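You operate a simulated robot arm through the tools that you are given. There is no shell and no other tool. Be economical: measure what you need, move in short steps, check, and stop when the job is done.

Carry out the task below with a simulated two-armed robot. There is one attempt and no reset: what you move stays moved.

TASK
Open the top drawer of the left blue cabinet, put the steel union with blue bands from the inside of the top drawer of the left blue cabinet on the right middle shelf of the cart and shut the drawer again. Then open the second drawer from the top of the left blue cabinet, fetch the small grey tray and set it in the inside from the top of the second drawer of the left blue cabinet, then shut the drawer. Then put the orange cloth from the top of the back bench on the top of the left blue cabinet. Then fetch the white cloth and set it on the top of the left blue cabinet. Then put one of the white tape rolls from the top of the back bench on the top of the right blue cabinet. Keep to this order.

It is judged by the outcome, as a careful person would: the job done as asked, and still so three seconds after it is handed in. It fails if anything else is knocked over, pushed out of place, dropped, spilled or broken. Flat cloth is picked up by pressing the open fingertips on it (5 to 10 N) and closing them slowly along it; thin cloth reads only 2 to 8 mm in the jaws.

THE ROBOT
Two 7-joint arms with two-finger parallel grippers on one trunk, on a base that drives. Base frame: it is fixed to the floor where the robot stands at the start and does not move with it; the origin is under the middle of the robot, x ahead of it, y to its left, z up. Readings come in mm, rad, newtons and seconds.
The left shoulder is at the start at [80, 131, 947], the right one opposite. With the tool pointing down near the work surface each hand reaches from about 400 to 860 mm from the robot's upright axis, wherever it stands, measured 20 degrees to its own side. Places, roughly: inside of the second drawer of the left blue cabin [800, 200, 700]; orange cloth (9x7x5 cm) [2300, -1800, 900]; right middle shelf of the cart [-600, -2800, 600]; second drawer of the left blue cabinet [800, 100, 700]; small grey tray (13x9x3 cm) [1200, -300, 900]; steel union with blue bands (8x3x3 cm) [700, 200, 800]; top drawer of the left blue cabinet [800, 100, 800]; top of the left blue cabinet (40x24 cm) [780, 20, 900]; top of the right blue cabinet [1300, -300, 900]; white cloth (9x7x5 cm) [2200, -1500, 900]; white tape roll (6x6x6 cm) [2400, -1600, 900]. Payload 1.57 kg a hand.
The tool frame of a hand sits at the grasp point between the pads (the TCP): z along the fingers, y along the line on which they close. The tips reach 30 mm beyond it. The gripper opens to 110 mm. The fingers are 24 mm wide and 12 mm thick; the gripper's body (48 by 112 mm) begins 78 mm behind the TCP.
Orientation is told as [roll, pitch, yaw] about the base's x, y, z axes, in that order, counted from this pose: with the fingers straight down and closing along the base's y, the tool's x points along the base's -x, its y along +y and its z along -z.

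THE INTERFACE
- The arms move only by the tool send_rows. It takes "left_rows", "right_rows" or both (then of equal length, played together; a hand with none holds still); each is a list of rows, each a list of 7 numbers: the shift along the tool's x, y, z in mm, then the turn, a rotation vector about the tool's x, y, z in rad, then the closure in counts, from 0 (fully open) to 255 (shut). In form: [[tx, ty, tz, ax, ay, az, grip], ...]. A call has 1 to 20 rows; each row is the pose to reach, as a shift and turn from the pose commanded when the call began, along the tool's axes at that moment. Rows are played at 5 a second. More than 50 mm and 0.15 rad between two rows, or a gripper value outside its range, and nothing of the call is played. Where a pose cannot be reached the arm comes as near as it can. A force on the tool above 40 N (or 10 N above the force at the start of the call, whichever is more), or a blocked arm, ends the call early, and 0.2 s more pass. Each finger travels about 108 mm/s and halts on what it meets, pressing with about 38 N; the grip force reading is that of the motor and also rises with nothing between the fingers. The clock runs only during rows and for 0.2 s after the last one: add rows that repeat a pose to give the fingers time. The reply holds the time, the measured pose of the TCP, the force on the tool along the base axes, the opening and the grip force, in the units named above and with some noise, with the torque about the TCP (base axes, N m) and any sound that the robot's microphone picked up.
- Cameras (640 x 400 px; columns grow to the right, rows downward): "scene" is now at [-55.3, -3.2, 1412.4]; the picture's right is [-0.05, -1.00, 0.00], its down [-0.64, 0.03, -0.77] and it looks along [0.77, -0.04, -0.64] (base axes); focal length 259 px, centre (320, 200). "left" rides on the left gripper at [70, -16, -141] in its tool frame; the picture's right is [0.23, 0.97, 0.00], its down [-0.86, 0.20, -0.48] and it looks along [-0.47, 0.11, 0.88] (tool axes); focal length 222 px, centre (320, 200). "right" rides on the right gripper at [70, 16, -141] in its tool frame; the picture's right is [-0.23, 0.97, 0.00], its down [-0.86, -0.20, -0.48] and it looks along [-0.47, -0.11, 0.88] (tool axes); focal length 222 px, centre (320, 200). There is no depth. A picture from a camera that has moved, and an enlarged one, comes with that camera's place and axes in the base frame and with its lens.
- get_image(camera): a new picture of that camera. It takes no simulated time.
- roll_base(legs): drives the robot by 1 to 6 legs, each [ahead, left, turn to the left] in mm, mm and rad, along the robot's own axes; the way and the turn of a leg run together, so that a leg with both is an arc; at most 1500 mm and 3.142 rad a leg. The arms and the cameras ride along, it lands a little off, and it stops where it bumps. It gives what a move gives.
- pan_tilt(pan, tilt): turns the head with the scene camera to pan (to the left, within 1.902 rad either way) and tilt (down, from -0.506 to 1.204), counted from straight ahead of the robot. It gives what a move gives.
- close_up(camera, box): a new picture of the part [left, top, right, bottom] of that camera's present view, enlarged. It takes no simulated time.
- hand_in(): hands the job in; it is judged then, once.

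Work in short steps. Places have to be worked out from the pictures, the camera data and where the tool is seen: move nearer, look again, correct. Check each grasp and each placing, and mend what went wrong. You have 207 turns and 190 pictures in all, those below and enlarged ones among them. Open the grippers and draw the arms clear of the work before you hand the job in, unless the task says otherwise; then end with one line.

The tools are called after "Emit:" by a JSON object that holds its "fn" and its "kwargs". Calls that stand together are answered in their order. send_rows: Moves the arms, as the interface text tells. Its arguments: {"type":"object","properties":{"left_rows":{"type":"array"},"right_rows":{"type":"array"}},"required":[]} The other tools are called the same way: roll_base (legs) drives the base; pan_tilt (pan, tilt) turns the head that bears the scene camera; get_image (camera) takes a picture; close_up (camera, box) takes an enlarged picture of a part of a camera's view; hand_in () hands the job in.

At the start:

```text
time_s: 0.0
left_ee_pos: [526.2, 182.1, 1187.9]
left_tcp_rot: [0.0, 0.0, -0.001]
left_contact_force: [-1.1, -0.1, 0.3]
left_ft_torque: [-0.03, 0.01, -0.02]
left_grip_width: 109.9
left_grip_force: 0.0
right_ee_pos: [579.1, -320.1, 1139.4]
right_tcp_rot: [0.0, 0.0, 0.0]
right_contact_force: [-0.5, -0.5, -1.0]
right_ft_torque: [0.03, 0.02, -0.03]
right_grip_width: 110.1
right_grip_force: 0.0
robot x, y, heading: [-1.0, -3.0, 0.001]
head pan, tilt: [-0.052, 0.691]
```

scene: 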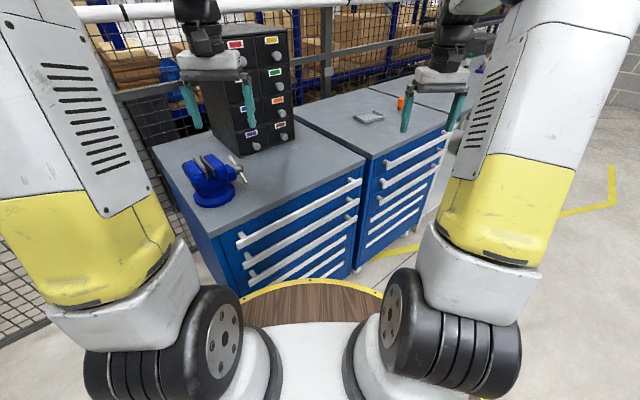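
right: 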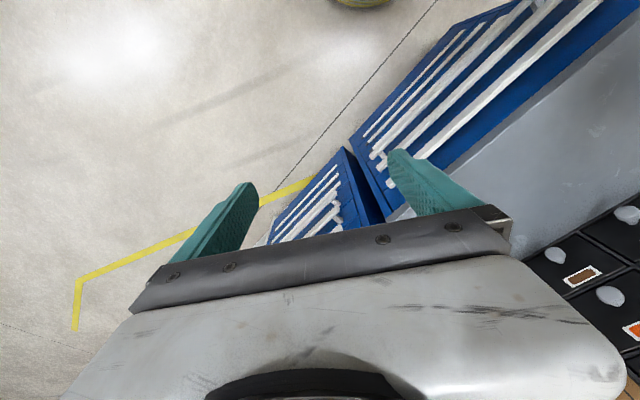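
left: 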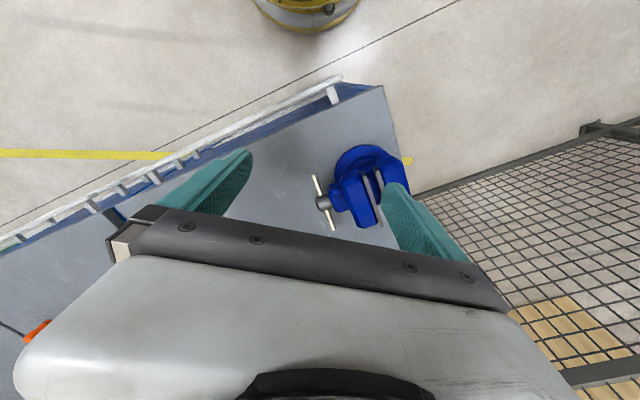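

I'll survey first: a close look at the cabinets, then the head turned to the other work areas.

Emit:
{"fn": "close_up", "kwargs": {"camera": "scene", "box": [140, 80, 480, 292]}}

Emit:
{"fn": "pan_tilt", "kwargs": {"pan": -1.0, "tilt": 0.35}}

Emit:
{"fn": "get_image", "kwargs": {"camera": "scene"}}

Emit:
{"fn": "pan_tilt", "kwargs": {"pan": -1.9, "tilt": 0.35}}

Emit:
{"fn": "get_image", "kwargs": {"camera": "scene"}}

```text
1.88 times, centred on (310, 186) of scene
camera zoom: at [-55.3, -3.2, 1412.4], right [-0.05, -1.0, 0.0], down [-0.64, 0.03, -0.77], along [0.77, -0.04, -0.64], focal length 487 px, centre (339, 226)
```

zoom: 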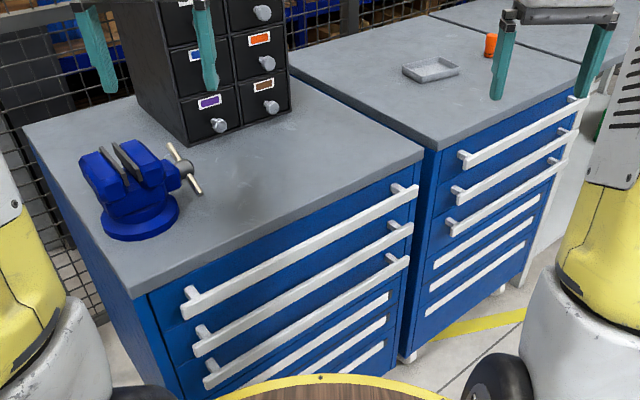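

```text
time_s: 1.2
left_ee_pos: [526.8, 182.7, 1187.3]
left_tcp_rot: [-0.001, 0.002, 0.001]
left_contact_force: [-0.4, 0.0, 0.1]
left_ft_torque: [-0.02, 0.03, 0.0]
left_grip_width: 110.1
left_grip_force: 0.1
right_ee_pos: [579.7, -319.8, 1141.0]
right_tcp_rot: [0.0, 0.0, 0.001]
right_contact_force: [-0.4, 0.1, 0.9]
right_ft_torque: [0.01, -0.03, 0.01]
right_grip_width: 110.3
right_grip_force: 0.0
robot x, y, heading: [-2.1, 3.6, -0.0]
head pan, tilt: [-1.0, 0.351]
```

```text
185 pictures are left
camera scene: at [-90.1, -77.0, 1443.1], right [-0.84, -0.54, 0.0], down [-0.19, 0.29, -0.94], along [0.51, -0.79, -0.34], focal length 259 px, centre (320, 200)
```

scene: 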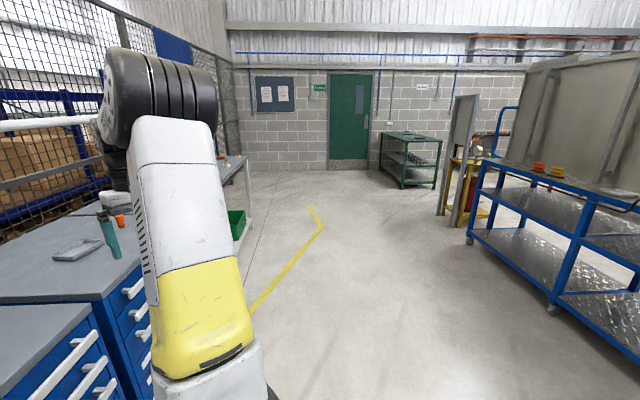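

```text
time_s: 2.4
left_ee_pos: [526.0, 182.3, 1187.6]
left_tcp_rot: [0.0, 0.0, 0.001]
left_contact_force: [0.0, -0.4, 0.0]
left_ft_torque: [0.02, -0.01, 0.01]
left_grip_width: 110.2
left_grip_force: 0.1
right_ee_pos: [580.5, -319.7, 1140.8]
right_tcp_rot: [-0.002, 0.0, 0.0]
right_contact_force: [0.2, -0.1, -0.4]
right_ft_torque: [-0.03, -0.03, 0.02]
right_grip_width: 110.2
right_grip_force: 0.1
robot x, y, heading: [-0.3, -1.1, -0.002]
head pan, tilt: [-1.901, 0.351]
```

```text
184 pictures are left
camera scene: at [-170.5, -86.9, 1443.1], right [-0.95, 0.32, 0.0], down [0.11, 0.33, -0.94], along [-0.3, -0.89, -0.34], focal length 259 px, centre (320, 200)
```

scene: 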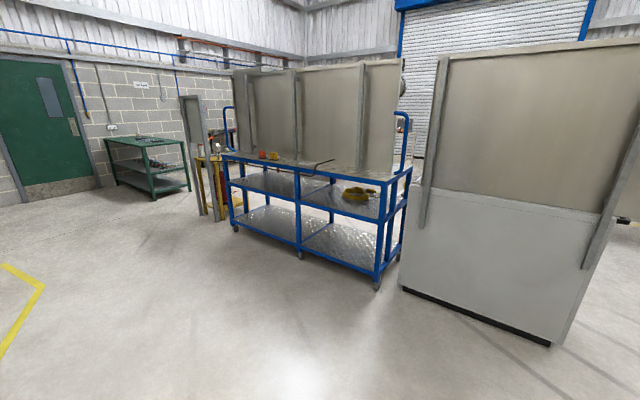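

The cart is behind me on the right, the back bench is beyond the two cabinets. I look down at my own base and over to the bench.

Emit:
{"fn": "pan_tilt", "kwargs": {"pan": 0.0, "tilt": 1.2}}

Emit:
{"fn": "get_image", "kwargs": {"camera": "scene"}}

Emit:
{"fn": "pan_tilt", "kwargs": {"pan": 0.6, "tilt": 0.7}}

Emit:
{"fn": "get_image", "kwargs": {"camera": "scene"}}

```text
time_s: 4.3
left_ee_pos: [526.5, 182.4, 1187.8]
left_tcp_rot: [-0.002, 0.001, 0.001]
left_contact_force: [-0.5, -0.1, -0.1]
left_ft_torque: [-0.02, 0.01, 0.03]
left_grip_width: 109.9
left_grip_force: 0.1
right_ee_pos: [579.2, -319.6, 1139.2]
right_tcp_rot: [0.0, 0.0, -0.001]
right_contact_force: [-0.5, -0.1, 0.4]
right_ft_torque: [-0.01, 0.05, 0.0]
right_grip_width: 109.9
right_grip_force: 0.0
robot x, y, heading: [0.1, -1.0, 0.001]
head pan, tilt: [0.0, 1.201]
```

```text
183 pictures are left
camera scene: at [-84.5, 1.2, 1375.8], right [0.0, -1.0, 0.0], down [-0.93, 0.0, -0.36], along [0.36, 0.0, -0.93], focal length 259 px, centre (320, 200)
```

scene: 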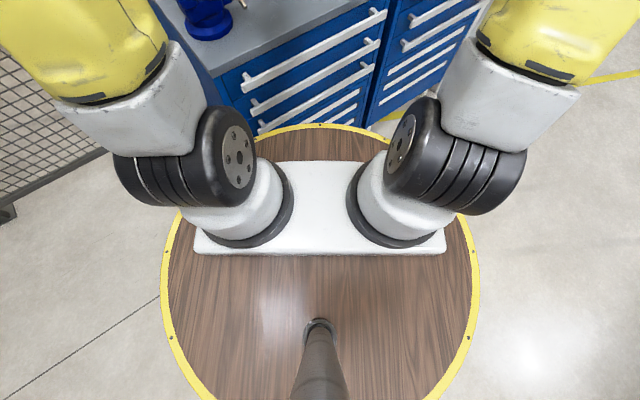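

```text
time_s: 5.3
left_ee_pos: [526.4, 182.6, 1187.1]
left_tcp_rot: [0.0, 0.0, 0.0]
left_contact_force: [-0.2, -0.4, -0.8]
left_ft_torque: [0.0, 0.04, 0.01]
left_grip_width: 110.2
left_grip_force: 0.0
right_ee_pos: [579.8, -320.3, 1140.6]
right_tcp_rot: [-0.001, 0.001, 0.0]
right_contact_force: [0.2, 0.6, 0.7]
right_ft_torque: [-0.01, -0.05, -0.03]
right_grip_width: 109.7
right_grip_force: 0.1
robot x, y, heading: [-3.6, -0.7, 0.004]
head pan, tilt: [0.6, 0.7]
```

```text
182 pictures are left
camera scene: at [-70.3, 49.2, 1411.7], right [0.56, -0.83, 0.0], down [-0.53, -0.36, -0.76], along [0.63, 0.43, -0.64], focal length 259 px, centre (320, 200)
```

scene: 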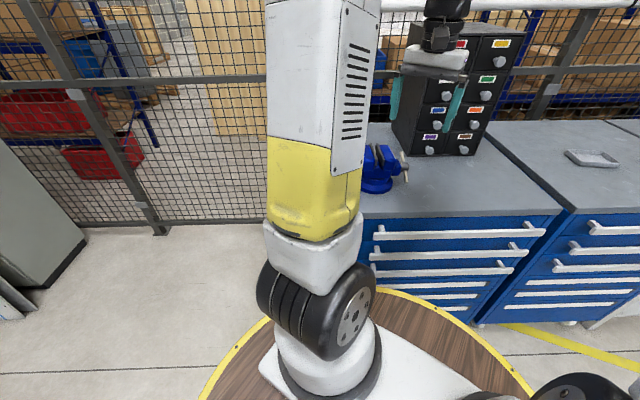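

The robot's round deck (radius ≈360 mm) needs room for the drawer, whose face normal is at about yaw 0.64. I drive to roughly 800 mm in front of the handle, square to the cabinet.

Emit:
{"fn": "roll_base", "kwargs": {"legs": [[-80, -470, 0], [0, 0, 0.64]]}}

Emit:
{"fn": "pan_tilt", "kwargs": {"pan": 0.0, "tilt": 0.6}}

Emit:
{"fn": "get_image", "kwargs": {"camera": "scene"}}

Emit:
{"fn": "get_image", "kwargs": {"camera": "right"}}

```text
time_s: 9.8
left_ee_pos: [234.5, -6.4, 1188.7]
left_tcp_rot: [0.001, -0.002, 0.638]
left_contact_force: [-0.4, 0.3, 0.1]
left_ft_torque: [0.02, 0.01, 0.01]
left_grip_width: 110.1
left_grip_force: 0.0
right_ee_pos: [576.1, -378.2, 1138.9]
right_tcp_rot: [0.0, 0.002, 0.638]
right_contact_force: [0.2, -0.6, -0.2]
right_ft_torque: [-0.01, -0.01, 0.04]
right_grip_width: 109.9
right_grip_force: 0.1
robot x, y, heading: [-81.9, -466.5, 0.633]
head pan, tilt: [0.6, 0.7]
```

```text
time_s: 10.8
left_ee_pos: [234.6, -7.3, 1187.3]
left_tcp_rot: [0.001, 0.001, 0.639]
left_contact_force: [1.8, 0.1, 0.2]
left_ft_torque: [-0.02, -0.01, 0.01]
left_grip_width: 109.8
left_grip_force: 0.1
right_ee_pos: [576.6, -378.1, 1139.7]
right_tcp_rot: [-0.002, -0.001, 0.639]
right_contact_force: [-0.3, -0.2, -0.3]
right_ft_torque: [-0.03, -0.03, -0.01]
right_grip_width: 110.0
right_grip_force: 0.0
robot x, y, heading: [-76.9, -466.2, 0.637]
head pan, tilt: [0.0, 0.6]
```

```text
181 pictures are left
camera scene: at [-121.9, -496.1, 1420.3], right [0.6, -0.8, 0.0], down [-0.45, -0.34, -0.82], along [0.66, 0.49, -0.57], focal length 259 px, centre (320, 200)
```

scene: 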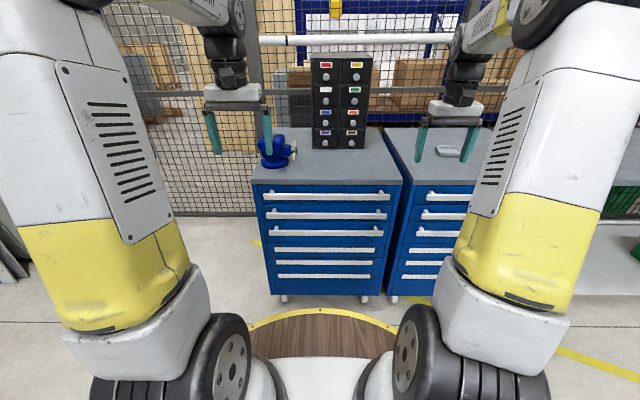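

```text
180 pictures are left
camera right: at [511.2, -407.7, 1281.6], right [-0.4, 0.92, 0.0], down [0.81, 0.35, 0.48], along [0.44, 0.19, -0.88], focal length 222 px, centre (320, 200)
```

right: 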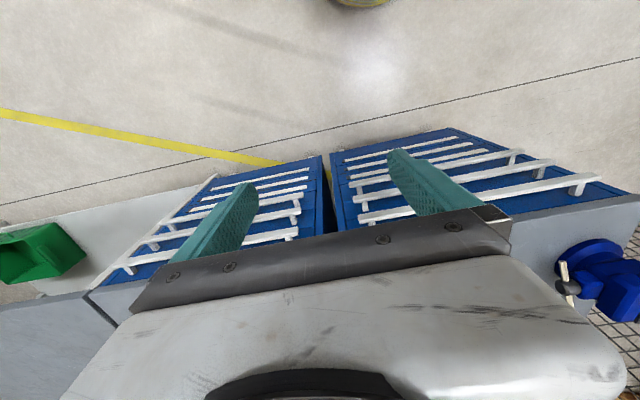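

Square view now. I zoom in on the drawer fronts to measure the handles.

Emit:
{"fn": "close_up", "kwargs": {"camera": "scene", "box": [240, 120, 420, 232]}}

```text
3.56 times, centred on (330, 176) of scene
camera zoom: at [-121.9, -496.1, 1420.3], right [0.6, -0.8, 0.0], down [-0.45, -0.34, -0.82], along [0.66, 0.49, -0.57], focal length 920 px, centre (284, 285)
```

zoom: 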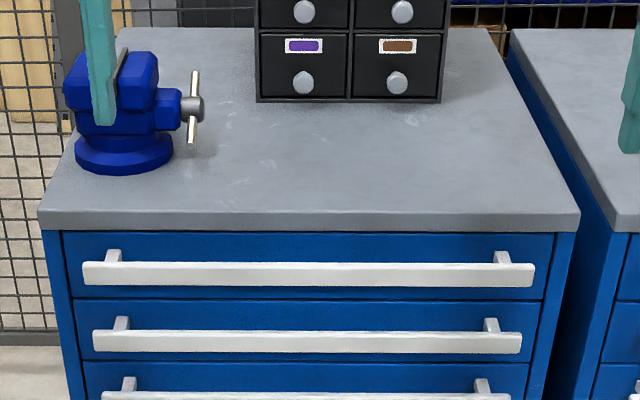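

Local estimate: top handle bar at 825 mm ahead, z ≈ 833, spanning y 233…-285, gap behind ≈25 mm. I turn the right hand to point forward with jaws vertical, well in front of the cabinet.

Emit:
{"fn": "send_rows", "kwargs": {"right_rows": [[-4, 10.5, 9.3, -0.0806, -0.0806, 0.0806, 0], [-8, 21, 18.6, -0.1612, -0.1612, 0.1612, 0], [-12, 31.5, 28, -0.2418, -0.2418, 0.2418, 20], [-16, 42, 37.3, -0.3224, -0.3224, 0.3224, 40], [-20, 52.5, 46.6, -0.403, -0.403, 0.403, 60], [-24, 63, 56, -0.4836, -0.4836, 0.4836, 80], [-28, 73.5, 65.3, -0.5642, -0.5642, 0.5642, 100], [-32, 84, 74.6, -0.6448, -0.6448, 0.6448, 100], [-36, 94.5, 84, -0.7254, -0.7254, 0.7254, 100], [-40, 105, 93.3, -0.806, -0.806, 0.806, 100], [-45, 116, 103, -0.8866, -0.8866, 0.8866, 100], [-49, 126, 112, -0.9672, -0.9672, 0.9672, 100], [-53, 137, 121, -1.0478, -1.0478, 1.0478, 100], [-57, 147, 131, -1.1284, -1.1284, 1.1284, 100], [-62, 158, 140, -1.209, -1.209, 1.209, 100]]}}

Emit:
{"fn": "get_image", "kwargs": {"camera": "scene"}}

Emit:
{"fn": "get_image", "kwargs": {"camera": "right"}}

```text
time_s: 14.1
left_ee_pos: [232.3, -6.3, 1187.3]
left_tcp_rot: [0.002, 0.001, 0.639]
left_contact_force: [-1.2, 0.4, 0.3]
left_ft_torque: [-0.02, -0.09, -0.04]
left_grip_width: 110.1
left_grip_force: 0.0
right_ee_pos: [531.4, -227.2, 999.8]
right_tcp_rot: [1.449, -0.093, -0.807]
right_contact_force: [-1.0, 0.6, 0.8]
right_ft_torque: [-0.01, 0.03, -0.07]
right_grip_width: 66.8
right_grip_force: 0.1
right hand out of reach, approached as far as the arm can: row 14, 15
robot x, y, heading: [-80.0, -467.4, 0.635]
head pan, tilt: [0.0, 0.6]
```

```text
178 pictures are left
camera scene: at [-122.7, -495.8, 1420.3], right [0.6, -0.8, 0.0], down [-0.45, -0.34, -0.83], along [0.66, 0.49, -0.56], focal length 259 px, centre (320, 200)
```

scene: 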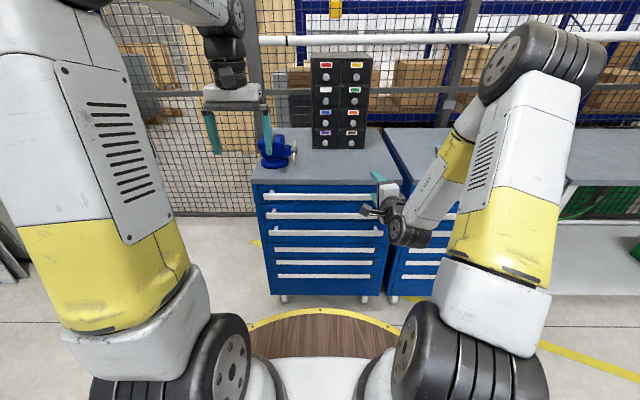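

```text
177 pictures are left
camera right: at [382.6, -273.8, 1026.0], right [0.18, -0.02, 0.98], down [0.24, -0.97, -0.06], along [0.95, 0.25, -0.17], focal length 222 px, centre (320, 200)
```

right: 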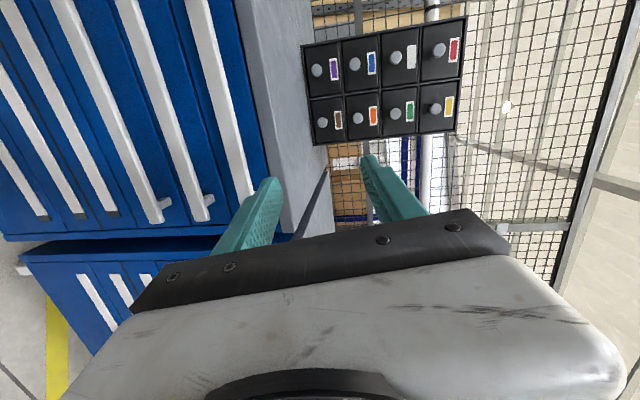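

Nearly there (about 0.12 rad short). I move toward the pre-grasp point, where the limit may relax, and look at the readout.

Emit:
{"fn": "send_rows", "kwargs": {"right_rows": [[6, -33, 15, 0, 0, 0, 100], [12, -67, 30, 0, 0, 0, 100], [18, -100, 45, 0, 0, 0, 100], [24, -134, 60, 0, 0, 0, 100], [30, -167, 80, 0, 0, 0, 100], [30, -167, 80, 0, 0, 0, 100]]}}

Emit:
{"fn": "get_image", "kwargs": {"camera": "right"}}

Emit:
{"fn": "get_image", "kwargs": {"camera": "scene"}}

```text
time_s: 15.4
left_ee_pos: [234.0, -5.8, 1187.5]
left_tcp_rot: [-0.001, 0.0, 0.639]
left_contact_force: [-0.9, 0.6, -0.3]
left_ft_torque: [0.03, 0.06, 0.01]
left_grip_width: 110.0
left_grip_force: 0.1
right_ee_pos: [564.8, -179.7, 819.8]
right_tcp_rot: [1.445, -0.093, -0.804]
right_contact_force: [0.2, 0.2, -0.2]
right_ft_torque: [-0.01, 0.01, 0.04]
right_grip_width: 66.7
right_grip_force: 0.1
robot x, y, heading: [-79.3, -468.1, 0.64]
head pan, tilt: [0.0, 0.6]
```

```text
176 pictures are left
camera right: at [416.5, -224.6, 847.8], right [0.18, -0.02, 0.98], down [0.24, -0.97, -0.06], along [0.95, 0.25, -0.17], focal length 222 px, centre (320, 200)
```

right: 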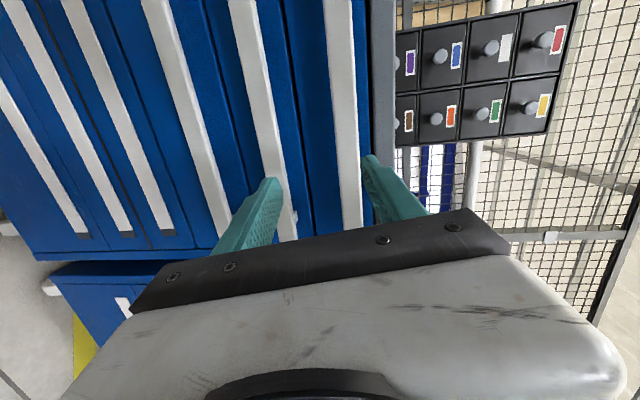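

```text
175 pictures are left
camera scene: at [-121.9, -496.1, 1420.3], right [0.6, -0.8, 0.0], down [-0.45, -0.34, -0.82], along [0.66, 0.49, -0.57], focal length 259 px, centre (320, 200)
```

scene: 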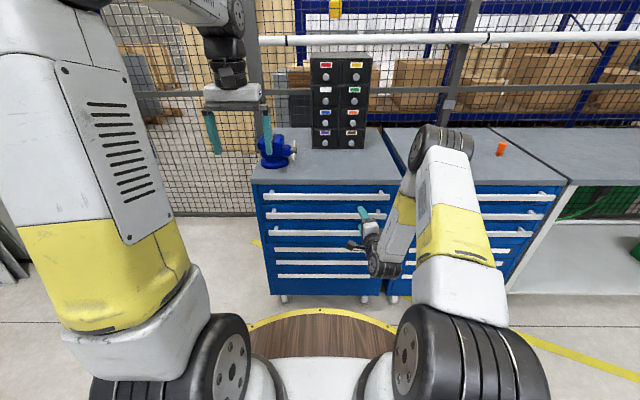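

The orientation is ~0.2 rad off along the same axis; I try to correct it here.

Emit:
{"fn": "send_rows", "kwargs": {"right_rows": [[0, 0, 0, -0.06, -0.06, 0.05, 100], [0, 0, 0, -0.119, -0.12, 0.1, 100], [0, 0, 0, -0.119, -0.12, 0.1, 100]]}}

```text
time_s: 16.2
left_ee_pos: [234.1, -5.8, 1186.9]
left_tcp_rot: [0.0, -0.001, 0.639]
left_contact_force: [-0.3, -0.4, -0.6]
left_ft_torque: [0.03, -0.03, -0.02]
left_grip_width: 109.8
left_grip_force: 0.1
right_ee_pos: [565.9, -179.0, 821.7]
right_tcp_rot: [1.573, 0.0, -0.931]
right_contact_force: [0.0, 0.0, -0.8]
right_ft_torque: [0.03, -0.01, 0.01]
right_grip_width: 66.6
right_grip_force: 0.1
robot x, y, heading: [-76.6, -464.1, 0.636]
head pan, tilt: [0.0, 0.6]
```

Orientation is now exact. I take a hand view to fix the handle position relative to the jaws.

Emit:
{"fn": "get_image", "kwargs": {"camera": "right"}}

Emit:
{"fn": "close_up", "kwargs": {"camera": "scene", "box": [240, 160, 420, 272]}}

```text
174 pictures are left
camera right: at [411.1, -209.4, 837.3], right [0.13, -0.18, 0.97], down [0.13, -0.97, -0.2], along [0.98, 0.15, -0.11], focal length 222 px, centre (320, 200)
```

right: 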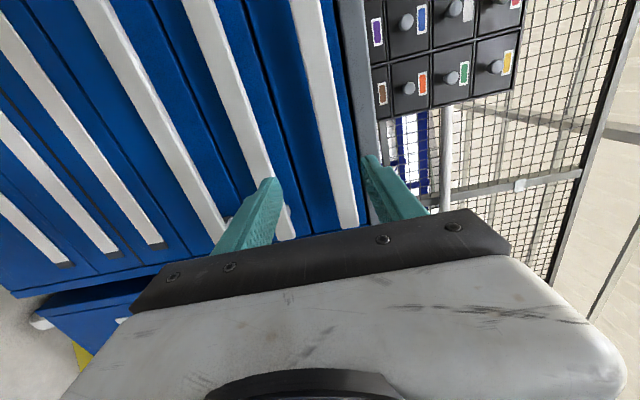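

```text
3.56 times, centred on (330, 216) of scene
camera zoom: at [-121.8, -496.1, 1420.3], right [0.6, -0.8, 0.0], down [-0.45, -0.34, -0.82], along [0.66, 0.49, -0.57], focal length 920 px, centre (284, 143)
```

zoom: 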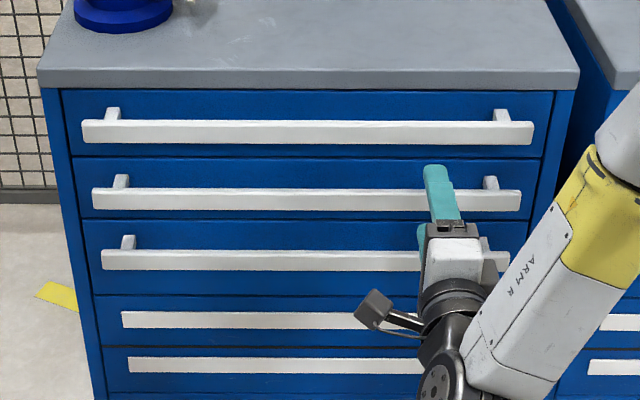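

The hand view agrees: bar at z ≈ 835. I raise 12 mm and advance 120 mm so the bar lies between the jaws.

Emit:
{"fn": "send_rows", "kwargs": {"right_rows": [[0, 12, 20, 0, 0, 0, 100], [0, 13, 50, 0, 0, 0, 100], [0, 13, 80, 0, 0, 0, 100], [0, 13, 105, 0, 0, 0, 100], [0, 13, 120, 0, 0, 0, 100], [0, 13, 120, 0, 0, 0, 100]]}}

Emit:
{"fn": "get_image", "kwargs": {"camera": "right"}}

Emit:
{"fn": "close_up", "kwargs": {"camera": "scene", "box": [300, 160, 420, 235]}}

```text
time_s: 17.6
left_ee_pos: [233.5, -6.6, 1187.0]
left_tcp_rot: [-0.001, 0.0, 0.637]
left_contact_force: [0.1, 0.7, 0.9]
left_ft_torque: [0.01, -0.02, 0.01]
left_grip_width: 110.4
left_grip_force: 0.2
right_ee_pos: [662.8, -107.8, 835.3]
right_tcp_rot: [1.573, -0.001, -0.93]
right_contact_force: [-0.1, 0.4, 0.2]
right_ft_torque: [-0.01, -0.01, 0.02]
right_grip_width: 67.1
right_grip_force: 0.1
robot x, y, heading: [-77.1, -468.0, 0.638]
head pan, tilt: [0.0, 0.6]
```

```text
172 pictures are left
camera right: at [507.9, -137.1, 851.1], right [0.13, -0.18, 0.97], down [0.13, -0.97, -0.2], along [0.98, 0.15, -0.11], focal length 222 px, centre (320, 200)
```

right: 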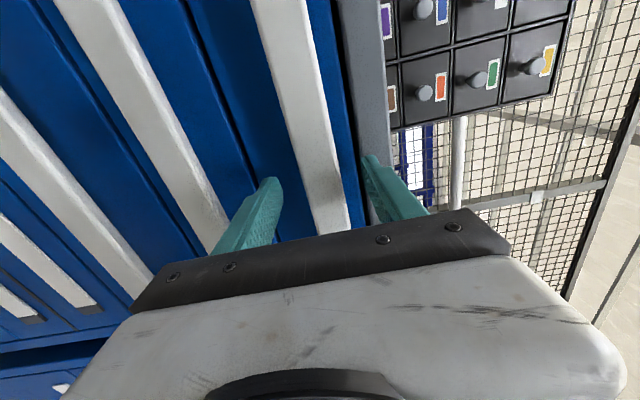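

```text
5.33 times, centred on (360, 198) of scene
camera zoom: at [-121.8, -496.1, 1420.3], right [0.6, -0.8, 0.0], down [-0.45, -0.34, -0.82], along [0.66, 0.49, -0.57], focal length 1380 px, centre (107, 213)
```

zoom: 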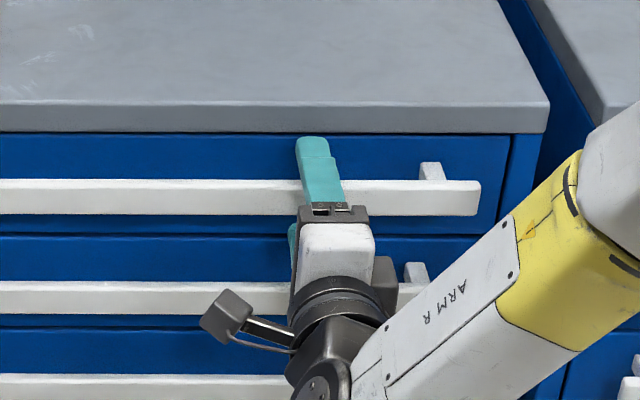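

The bar lies between the jaws. I close.

Emit:
{"fn": "send_rows", "kwargs": {"right_rows": [[0, 0, 0, 0, 0, 0, 140], [0, 0, 0, 0, 0, 0, 180], [0, 0, 0, 0, 0, 0, 220], [0, 0, 0, 0, 0, 0, 255], [0, 0, 0, 0, 0, 0, 255]]}}

```text
time_s: 18.9
left_ee_pos: [233.7, -7.2, 1188.0]
left_tcp_rot: [-0.001, 0.0, 0.64]
left_contact_force: [-0.4, -0.1, 0.1]
left_ft_torque: [0.04, -0.03, 0.01]
left_grip_width: 109.9
left_grip_force: 0.2
right_ee_pos: [662.4, -107.1, 837.9]
right_tcp_rot: [1.577, 0.0, -0.933]
right_contact_force: [0.1, -0.3, 22.5]
right_ft_torque: [0.6, 0.76, 0.12]
right_grip_width: 27.8
right_grip_force: 37.5
robot x, y, heading: [-81.3, -466.4, 0.641]
head pan, tilt: [0.0, 0.6]
```

Gripped (28 mm bar). I pull the drawer straight out 200 mm with the arm first, watching the force.

Emit:
{"fn": "send_rows", "kwargs": {"right_rows": [[0, 3, -10, 0, 0, 0, 255], [0, 3, -25, 0, 0, 0, 255], [0, 3, -45, 0, 0, 0, 255], [0, 3, -65, 0, 0, 0, 255], [0, 3, -85, 0, 0, 0, 255], [0, 3, -105, 0, 0, 0, 255], [0, 3, -125, 0, 0, 0, 255], [0, 3, -145, 0, 0, 0, 255], [0, 3, -165, 0, 0, 0, 255], [0, 3, -185, 0, 0, 0, 255], [0, 3, -200, 0, 0, 0, 255], [0, 3, -200, 0, 0, 0, 255]]}}

Emit:
{"fn": "get_image", "kwargs": {"camera": "scene"}}

```text
time_s: 21.4
left_ee_pos: [232.9, -7.1, 1187.5]
left_tcp_rot: [0.0, 0.0, 0.639]
left_contact_force: [-0.7, 0.2, 0.1]
left_ft_torque: [0.02, 0.01, 0.0]
left_grip_width: 109.8
left_grip_force: 0.0
right_ee_pos: [500.2, -226.0, 837.7]
right_tcp_rot: [1.575, -0.001, -0.928]
right_contact_force: [-7.2, 8.8, 25.1]
right_ft_torque: [0.56, 0.5, -0.06]
right_grip_width: 27.8
right_grip_force: 37.8
robot x, y, heading: [-78.8, -465.8, 0.644]
head pan, tilt: [0.0, 0.6]
```

```text
170 pictures are left
camera scene: at [-122.8, -496.1, 1420.3], right [0.6, -0.8, 0.0], down [-0.45, -0.34, -0.83], along [0.66, 0.49, -0.56], focal length 259 px, centre (320, 200)
```

scene: 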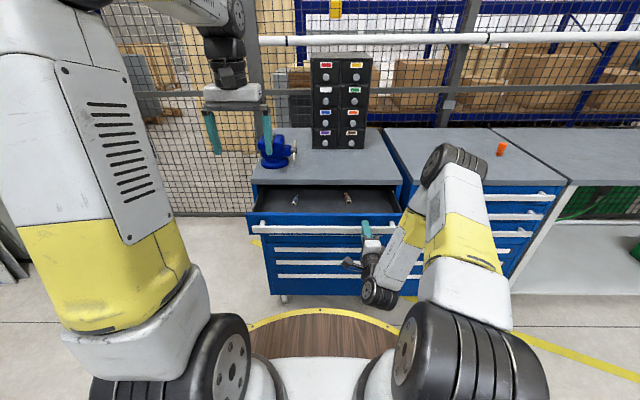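

Opened. I zoom into the drawer.

Emit:
{"fn": "close_up", "kwargs": {"camera": "scene", "box": [240, 165, 400, 265]}}

```text
4.00 times, centred on (320, 215) of scene
camera zoom: at [-122.8, -496.1, 1420.3], right [0.6, -0.8, 0.0], down [-0.45, -0.34, -0.83], along [0.66, 0.49, -0.56], focal length 1035 px, centre (320, 140)
```

zoom: 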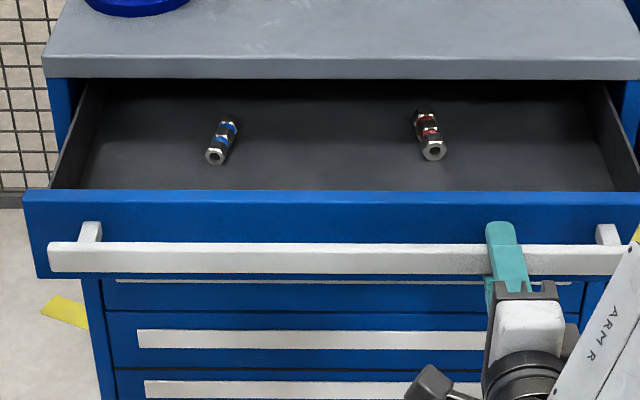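

The blue-banded union is at about local (841, 105), still just under the top's edge. I open 150 mm further by backing the base while gripping.

Emit:
{"fn": "roll_base", "kwargs": {"legs": [[-150, 0, 0]]}}

Emit:
{"fn": "get_image", "kwargs": {"camera": "scene"}}

```text
time_s: 22.8
left_ee_pos: [110.8, -96.2, 1186.9]
left_tcp_rot: [0.0, -0.001, 0.638]
left_contact_force: [0.0, -0.1, 1.5]
left_ft_torque: [-0.01, 0.01, -0.01]
left_grip_width: 110.1
left_grip_force: 0.0
right_ee_pos: [378.0, -315.1, 838.0]
right_tcp_rot: [1.574, 0.002, -0.925]
right_contact_force: [-14.3, 17.5, 22.7]
right_ft_torque: [-0.25, -0.06, 0.11]
right_grip_width: 27.9
right_grip_force: 38.0
robot x, y, heading: [-201.2, -556.2, 0.637]
head pan, tilt: [0.0, 0.6]
```

```text
168 pictures are left
camera scene: at [-244.9, -586.3, 1420.3], right [0.6, -0.8, 0.0], down [-0.45, -0.34, -0.83], along [0.66, 0.49, -0.56], focal length 259 px, centre (320, 200)
```

scene: 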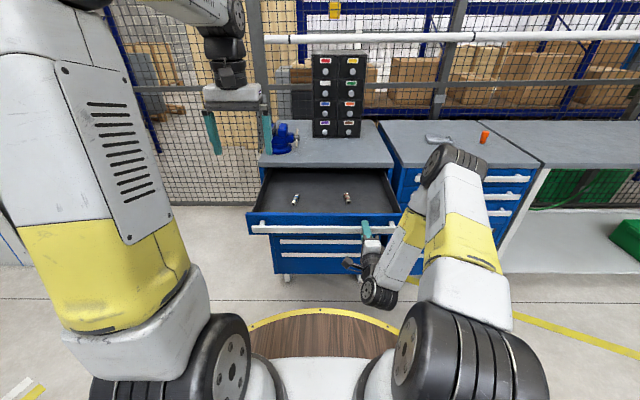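

Drawer is open ~350 mm. I release the handle, withdraw the right hand and lift it above the drawer front.

Emit:
{"fn": "send_rows", "kwargs": {"right_rows": [[0, 0, 0, 0, 0, 0, 180], [0, 0, 0, 0, 0, 0, 120], [0, 0, 0, 0, 0, 0, 100], [0, 0, -25, 0, 0, 0, 100], [0, 0, -60, 0, 0, 0, 100], [0, 0, -80, 0, 0, 0, 100], [0, 45, -80, 0, 0, 0, 100], [0, 90, -80, 0, 0, 0, 150], [0, 135, -80, 0, 0, 0, 200], [0, 180, -80, 0, 0, 0, 255], [0, 200, -80, 0, 0, 0, 255]]}}

Emit:
{"fn": "roll_base", "kwargs": {"legs": [[130, 0, 0]]}}

Emit:
{"fn": "get_image", "kwargs": {"camera": "scene"}}

Emit:
{"fn": "get_image", "kwargs": {"camera": "left"}}

```text
time_s: 25.2
left_ee_pos: [111.3, -96.7, 1186.1]
left_tcp_rot: [-0.002, 0.001, 0.643]
left_contact_force: [-0.3, 1.1, 0.3]
left_ft_torque: [-0.07, -0.05, 0.0]
left_grip_width: 110.0
left_grip_force: 0.0
right_ee_pos: [369.9, -320.8, 1010.0]
right_tcp_rot: [1.574, 0.0, -0.924]
right_contact_force: [0.3, 1.3, -1.3]
right_ft_torque: [-0.02, 0.04, -0.01]
right_grip_width: 0.0
right_grip_force: 21.3
right hand out of reach, approached as far as the arm can: row 8, 9, 10, 11
robot x, y, heading: [-202.2, -554.6, 0.638]
head pan, tilt: [0.0, 0.6]
```

```text
time_s: 26.5
left_ee_pos: [215.9, -17.9, 1186.4]
left_tcp_rot: [0.001, 0.0, 0.638]
left_contact_force: [0.5, 0.3, -0.7]
left_ft_torque: [0.03, -0.01, 0.02]
left_grip_width: 109.9
left_grip_force: 0.1
right_ee_pos: [473.5, -243.6, 1009.3]
right_tcp_rot: [1.574, 0.001, -0.929]
right_contact_force: [0.5, -1.0, 0.4]
right_ft_torque: [0.01, -0.01, 0.01]
right_grip_width: 0.0
right_grip_force: 20.9
robot x, y, heading: [-97.1, -478.9, 0.643]
head pan, tilt: [0.0, 0.6]
```

```text
167 pictures are left
camera scene: at [-139.0, -508.8, 1420.3], right [0.6, -0.8, 0.0], down [-0.45, -0.34, -0.82], along [0.66, 0.49, -0.57], focal length 259 px, centre (320, 200)
```

scene: 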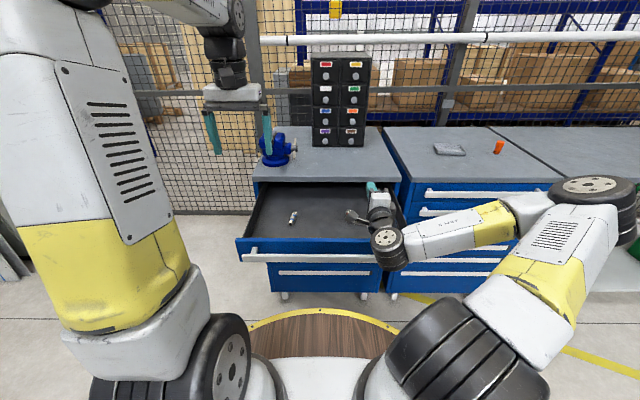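

```text
166 pictures are left
camera left: at [170.5, -72.2, 1330.0], right [-0.76, 0.65, 0.0], down [0.57, 0.67, 0.48], along [0.31, 0.37, -0.88], focal length 222 px, centre (320, 200)
```

left: 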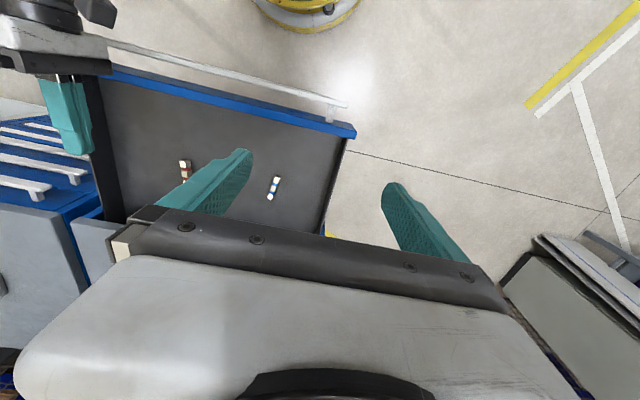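

Both views agree on the blue union at about (420, 39), axis yaw ≈ 0.45. I bring the left hand over it at z ≈ 960.

Emit:
{"fn": "send_rows", "kwargs": {"left_rows": [[-33, -13, 37, 0, 0, 0.03, 0], [-66, -26, 74, 0, 0, 0.06, 0], [-99, -38, 111, 0, 0, 0.1, 0], [-132, -51, 148, 0, 0, 0.13, 0], [-165, -64, 185, 0, 0, 0.16, 0], [-198, -76, 222, 0, 0, 0.19, 0], [-198, -76, 222, 0, 0, 0.19, 0]]}}

Emit:
{"fn": "get_image", "kwargs": {"camera": "left"}}

Emit:
{"fn": "get_image", "kwargs": {"camera": "scene"}}

```text
refused: row 1 steps farther than a row can; nothing moved
```

```text
165 pictures are left
camera left: at [170.5, -72.2, 1330.0], right [-0.76, 0.65, 0.0], down [0.57, 0.67, 0.48], along [0.31, 0.37, -0.88], focal length 222 px, centre (320, 200)
```

left: 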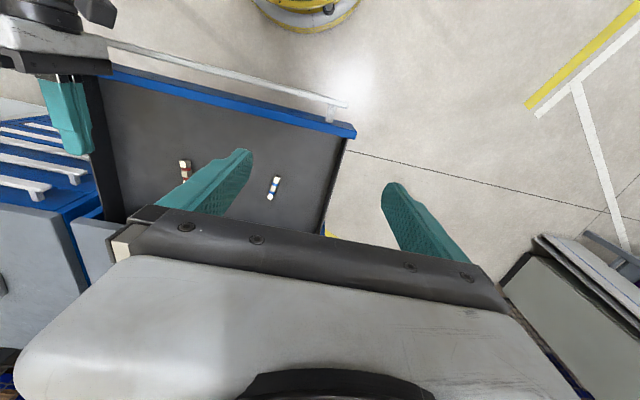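

```text
164 pictures are left
camera scene: at [-139.0, -508.8, 1420.3], right [0.6, -0.8, 0.0], down [-0.45, -0.34, -0.82], along [0.66, 0.49, -0.57], focal length 259 px, centre (320, 200)
```

scene: 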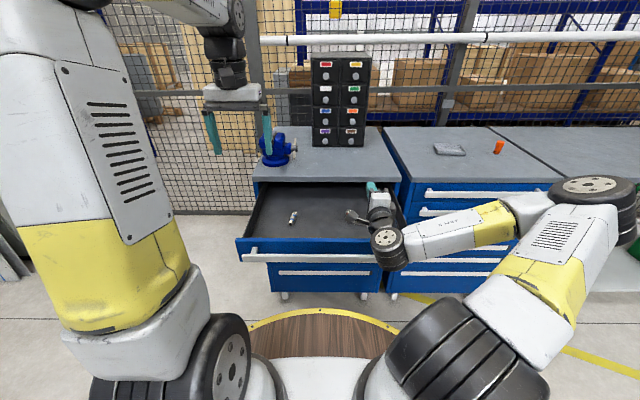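

The step was a hair over 50 mm; I resend with smaller rows.

Emit:
{"fn": "send_rows", "kwargs": {"left_rows": [[-25, -10, 28, 0, 0, 0.03, 0], [-50, -20, 56, 0, 0, 0.06, 0], [-75, -29, 84, 0, 0, 0.08, 0], [-100, -38, 112, 0, 0, 0.1, 0], [-125, -48, 140, 0, 0, 0.13, 0], [-150, -57, 168, 0, 0, 0.15, 0], [-175, -66, 196, 0, 0, 0.17, 0], [-198, -76, 222, 0, 0, 0.19, 0], [-198, -76, 222, 0, 0, 0.19, 0]]}}

Emit:
{"fn": "get_image", "kwargs": {"camera": "left"}}

Emit:
{"fn": "get_image", "kwargs": {"camera": "scene"}}

```text
time_s: 28.5
left_ee_pos: [421.7, 38.9, 965.1]
left_tcp_rot: [0.0, 0.001, 0.447]
left_contact_force: [-0.7, 0.7, 0.6]
left_ft_torque: [0.01, -0.02, 0.0]
left_grip_width: 110.1
left_grip_force: 0.0
right_ee_pos: [474.5, -244.2, 1009.7]
right_tcp_rot: [1.575, 0.0, -0.928]
right_contact_force: [0.1, -0.5, 0.1]
right_ft_torque: [0.01, 0.02, -0.01]
right_grip_width: 0.0
right_grip_force: 20.8
robot x, y, heading: [-95.1, -481.8, 0.639]
head pan, tilt: [0.0, 0.6]
```

```text
163 pictures are left
camera left: at [365.6, -5.0, 1107.8], right [-0.63, 0.78, 0.0], down [0.68, 0.55, 0.48], along [0.37, 0.3, -0.88], focal length 222 px, centre (320, 200)
```

left: 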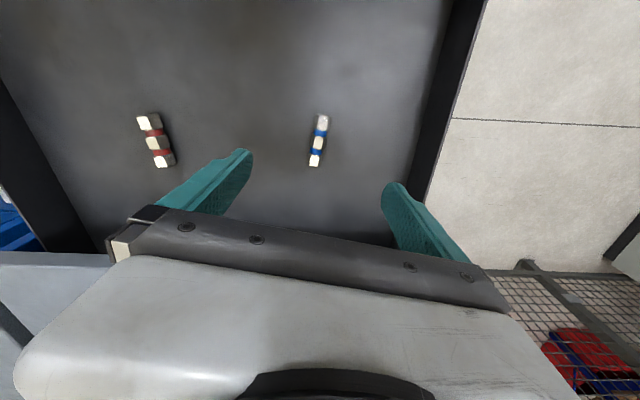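

```text
162 pictures are left
camera scene: at [-138.9, -508.8, 1420.3], right [0.6, -0.8, 0.0], down [-0.45, -0.34, -0.82], along [0.66, 0.49, -0.57], focal length 259 px, centre (320, 200)
```

scene: 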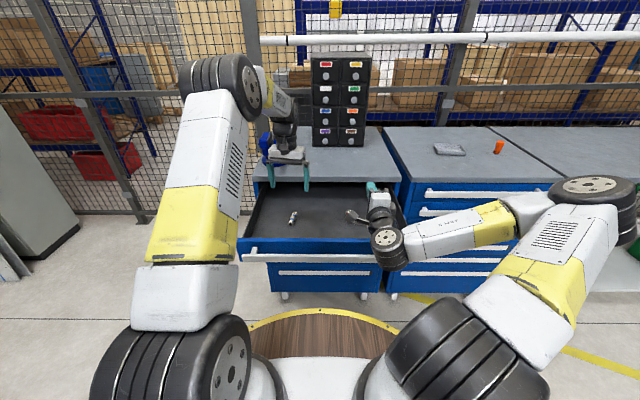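

Union is right under the TCP at (422, 38). I align yaw by +0.07 and descend to z ≈ 832, half-closing.

Emit:
{"fn": "send_rows", "kwargs": {"left_rows": [[0, 0, 35, 0, 0, -0.07, 60], [0, 0, 70, 0, 0, -0.07, 100], [0, 0, 100, 0, 0, -0.07, 120], [0, 0, 120, 0, 0, -0.07, 120], [0, 0, 133, 0, 0, -0.07, 120], [0, 0, 133, 0, 0, -0.07, 120]]}}

Emit:
{"fn": "get_image", "kwargs": {"camera": "left"}}

```text
time_s: 29.9
left_ee_pos: [421.4, 38.5, 831.1]
left_tcp_rot: [0.0, 0.0, 0.521]
left_contact_force: [0.7, -0.4, 0.3]
left_ft_torque: [0.02, 0.02, -0.02]
left_grip_width: 58.3
left_grip_force: 0.1
right_ee_pos: [475.2, -243.7, 1010.9]
right_tcp_rot: [1.573, -0.001, -0.928]
right_contact_force: [0.3, -0.2, 0.1]
right_ft_torque: [-0.01, 0.03, 0.05]
right_grip_width: 0.1
right_grip_force: 20.9
robot x, y, heading: [-99.2, -478.7, 0.643]
head pan, tilt: [0.0, 0.6]
```

```text
161 pictures are left
camera left: at [368.5, -9.6, 974.2], right [-0.68, 0.73, 0.0], down [0.64, 0.6, 0.48], along [0.35, 0.33, -0.88], focal length 222 px, centre (320, 200)
```

left: 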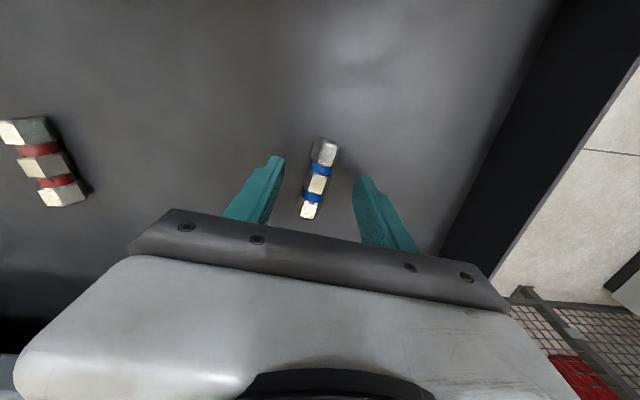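

Union sits between the fingertips. I lower 8 mm more and close slowly.

Emit:
{"fn": "send_rows", "kwargs": {"left_rows": [[0, 0, 4, 0, 0, 0, 120], [0, 0, 8, 0, 0, 0, 120], [0, 0, 8, 0, 0, 0, 150], [0, 0, 8, 0, 0, 0, 180], [0, 0, 8, 0, 0, 0, 210], [0, 0, 8, 0, 0, 0, 255], [0, 0, 8, 0, 0, 0, 255]]}}

Emit:
{"fn": "get_image", "kwargs": {"camera": "left"}}

```text
time_s: 31.5
left_ee_pos: [419.9, 38.1, 822.4]
left_tcp_rot: [0.001, 0.0, 0.52]
left_contact_force: [-0.3, 0.4, 0.5]
left_ft_torque: [0.23, 0.12, -0.14]
left_grip_width: 10.1
left_grip_force: 28.3
right_ee_pos: [473.8, -243.9, 1010.7]
right_tcp_rot: [1.574, -0.001, -0.927]
right_contact_force: [0.3, 0.3, 0.0]
right_ft_torque: [0.0, 0.0, -0.01]
right_grip_width: 0.4
right_grip_force: 20.8
robot x, y, heading: [-95.3, -481.0, 0.645]
head pan, tilt: [0.0, 0.6]
```

```text
160 pictures are left
camera left: at [368.4, -9.3, 966.4], right [-0.68, 0.73, 0.0], down [0.64, 0.6, 0.48], along [0.35, 0.33, -0.88], focal length 222 px, centre (320, 200)
```

left: 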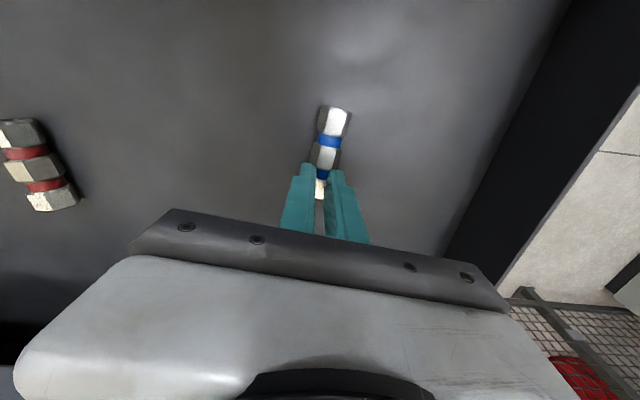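

The jaws slipped along the union (10 mm, near its end) — it sits lower than I assumed. I reopen and look.

Emit:
{"fn": "send_rows", "kwargs": {"left_rows": [[0, 0, 0, 0, 0, 0, 200], [0, 0, 0, 0, 0, 0, 150], [0, 0, 0, 0, 0, 0, 120], [0, 0, 0, 0, 0, 0, 120]]}}

Emit:
{"fn": "get_image", "kwargs": {"camera": "left"}}

Emit:
{"fn": "close_up", "kwargs": {"camera": "scene", "box": [240, 165, 400, 265]}}

```text
time_s: 32.5
left_ee_pos: [420.9, 37.3, 822.7]
left_tcp_rot: [0.001, 0.0, 0.521]
left_contact_force: [0.0, -0.2, 0.4]
left_ft_torque: [-0.03, 0.01, 0.02]
left_grip_width: 58.3
left_grip_force: 0.0
right_ee_pos: [474.1, -243.1, 1010.4]
right_tcp_rot: [1.572, -0.001, -0.926]
right_contact_force: [-0.5, -0.5, -0.2]
right_ft_torque: [-0.01, -0.02, -0.01]
right_grip_width: 0.0
right_grip_force: 20.8
robot x, y, heading: [-94.8, -478.3, 0.643]
head pan, tilt: [0.0, 0.6]
```

```text
159 pictures are left
camera left: at [368.4, -9.3, 966.4], right [-0.68, 0.73, 0.0], down [0.64, 0.6, 0.48], along [0.35, 0.33, -0.88], focal length 222 px, centre (320, 200)
```

left: 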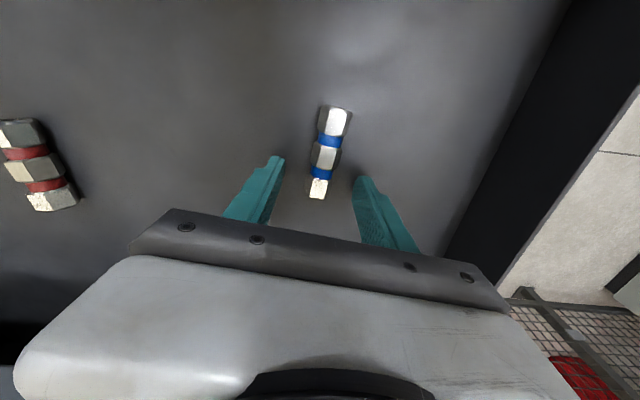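

```text
4.00 times, centred on (320, 215) of scene
camera zoom: at [-138.8, -508.7, 1420.3], right [0.6, -0.8, 0.0], down [-0.45, -0.34, -0.82], along [0.66, 0.49, -0.57], focal length 1035 px, centre (320, 140)
```

zoom: 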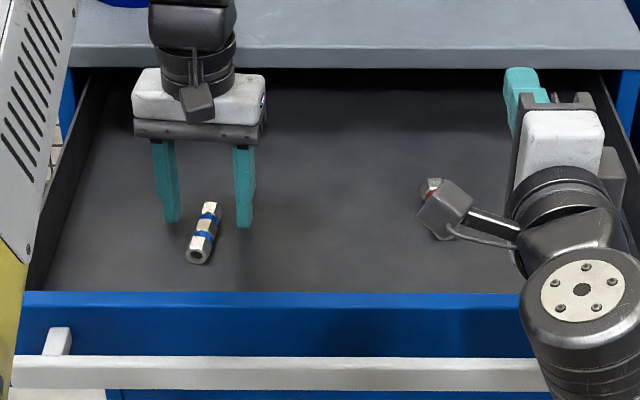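

Triangulating both views puts the union at (401, 29), axis z ≈ 800. I shift 21 mm along, align, and go lower until the tips nearly touch the floor.

Emit:
{"fn": "send_rows", "kwargs": {"left_rows": [[10, 1, 0, 0, 0, -0.04, 120], [21, 2, 0, 0, 0, -0.04, 120], [21, 2, 3, 0, 0, -0.04, 120], [21, 2, 6, 0, 0, -0.04, 120], [21, 2, 8, 0, 0, -0.04, 120], [21, 2, 8, 0, 0, -0.04, 120]]}}

Emit:
{"fn": "get_image", "kwargs": {"camera": "left"}}

Emit:
{"fn": "close_up", "kwargs": {"camera": "scene", "box": [260, 190, 340, 240]}}

```text
time_s: 33.9
left_ee_pos: [401.6, 29.4, 817.6]
left_tcp_rot: [-0.001, -0.002, 0.559]
left_contact_force: [-1.5, 0.8, 13.3]
left_ft_torque: [-0.22, 0.05, -0.07]
left_grip_width: 57.8
left_grip_force: 0.0
right_ee_pos: [474.9, -243.4, 1009.5]
right_tcp_rot: [1.573, 0.001, -0.927]
right_contact_force: [0.0, 0.3, 0.5]
right_ft_torque: [0.03, -0.01, 0.0]
right_grip_width: 0.0
right_grip_force: 21.2
robot x, y, heading: [-98.1, -479.0, 0.643]
head pan, tilt: [0.0, 0.6]
```

```text
157 pictures are left
camera left: at [351.5, -19.4, 959.7], right [-0.71, 0.7, 0.0], down [0.62, 0.62, 0.48], along [0.34, 0.34, -0.88], focal length 222 px, centre (320, 200)
```

left: 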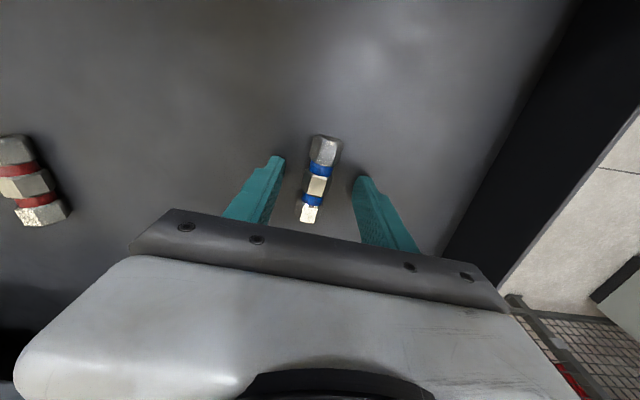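

```text
8.00 times, centred on (300, 215) of scene
camera zoom: at [-139.2, -509.0, 1420.3], right [0.6, -0.8, 0.0], down [-0.45, -0.34, -0.83], along [0.66, 0.49, -0.56], focal length 2070 px, centre (480, 80)
```

zoom: 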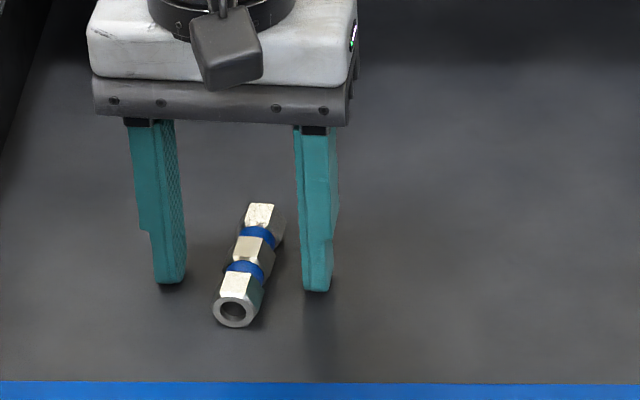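

Tips touch the floor (13 N) straddling the union's middle. I close slowly.

Emit:
{"fn": "send_rows", "kwargs": {"left_rows": [[0, 0, -1, 0, 0, 0, 140], [0, 0, -1, 0, 0, 0, 155], [0, 0, -1, 0, 0, 0, 170], [0, 0, -1, 0, 0, 0, 185], [0, 0, -1, 0, 0, 0, 195], [0, 0, -1, 0, 0, 0, 205], [0, 0, -1, 0, 0, 0, 215], [0, 0, -1, 0, 0, 0, 225]]}}

Emit:
{"fn": "get_image", "kwargs": {"camera": "left"}}

```text
time_s: 35.7
left_ee_pos: [401.3, 29.8, 816.2]
left_tcp_rot: [-0.001, -0.001, 0.561]
left_contact_force: [1.1, 1.0, 3.0]
left_ft_torque: [-0.04, 0.02, -0.01]
left_grip_width: 13.7
left_grip_force: 11.0
right_ee_pos: [474.4, -243.3, 1011.1]
right_tcp_rot: [1.574, -0.001, -0.926]
right_contact_force: [0.0, -0.3, -0.6]
right_ft_torque: [0.03, 0.01, -0.03]
right_grip_width: 0.0
right_grip_force: 21.2
robot x, y, heading: [-98.0, -479.3, 0.639]
head pan, tilt: [0.0, 0.6]
```

```text
155 pictures are left
camera left: at [351.4, -19.9, 959.9], right [-0.71, 0.7, 0.0], down [0.62, 0.62, 0.48], along [0.34, 0.34, -0.88], focal length 222 px, centre (320, 200)
```

left: 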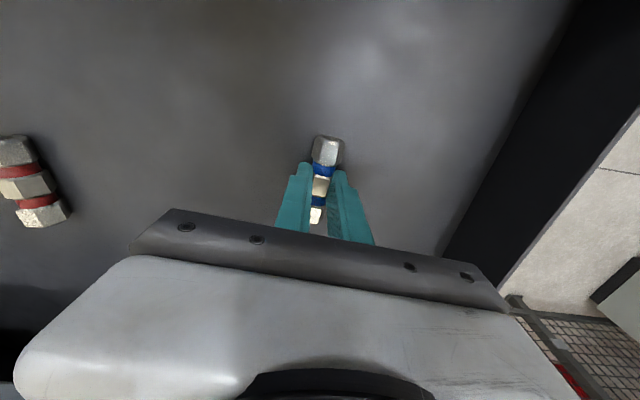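

Now it holds the middle at 13.7 mm. I tighten and lift gently.

Emit:
{"fn": "send_rows", "kwargs": {"left_rows": [[0, 0, -1, 0, 0, 0, 240], [0, 0, -1, 0, 0, 0, 255], [0, 0, -1, 0, 0, 0, 255], [0, 0, -15, 0, 0, 0, 255], [0, 0, -35, 0, 0, 0, 255], [0, 0, -35, 0, 0, 0, 255]]}}

Emit:
{"fn": "get_image", "kwargs": {"camera": "left"}}

Emit:
{"fn": "close_up", "kwargs": {"camera": "scene", "box": [260, 180, 340, 230]}}

```text
time_s: 37.1
left_ee_pos: [402.0, 29.8, 850.5]
left_tcp_rot: [-0.001, -0.001, 0.559]
left_contact_force: [-0.3, 0.5, 0.4]
left_ft_torque: [-0.03, 0.0, 0.01]
left_grip_width: 18.9
left_grip_force: 32.9
right_ee_pos: [474.1, -242.7, 1009.2]
right_tcp_rot: [1.574, -0.002, -0.927]
right_contact_force: [0.1, 0.1, 0.3]
right_ft_torque: [-0.02, -0.01, 0.02]
right_grip_width: 0.0
right_grip_force: 21.8
robot x, y, heading: [-97.4, -481.5, 0.643]
head pan, tilt: [0.0, 0.6]
```

```text
154 pictures are left
camera left: at [351.5, -19.5, 994.5], right [-0.71, 0.7, 0.0], down [0.62, 0.62, 0.48], along [0.34, 0.34, -0.88], focal length 222 px, centre (320, 200)
```

left: 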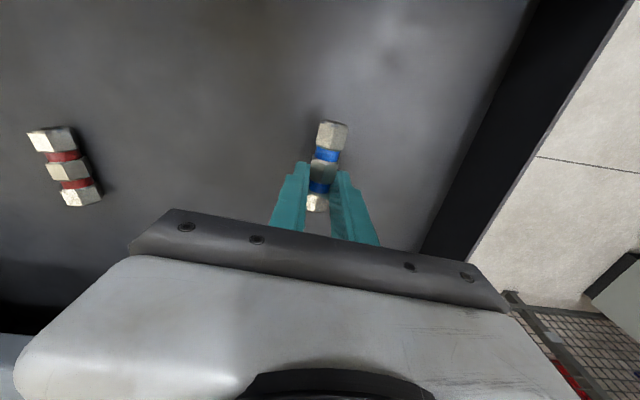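

```text
8.00 times, centred on (300, 205) of scene
camera zoom: at [-138.8, -508.7, 1420.3], right [0.6, -0.8, 0.0], down [-0.45, -0.34, -0.82], along [0.66, 0.49, -0.57], focal length 2070 px, centre (480, 160)
```

zoom: 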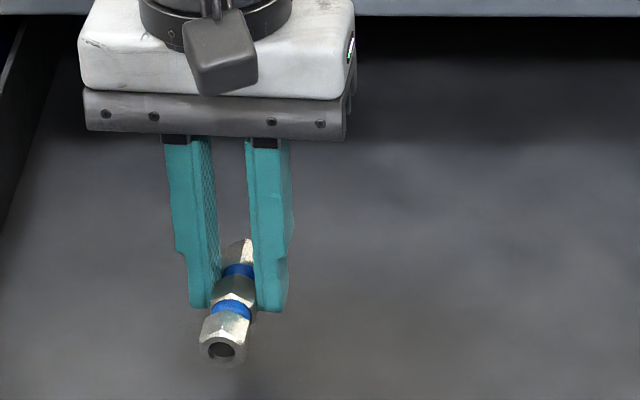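

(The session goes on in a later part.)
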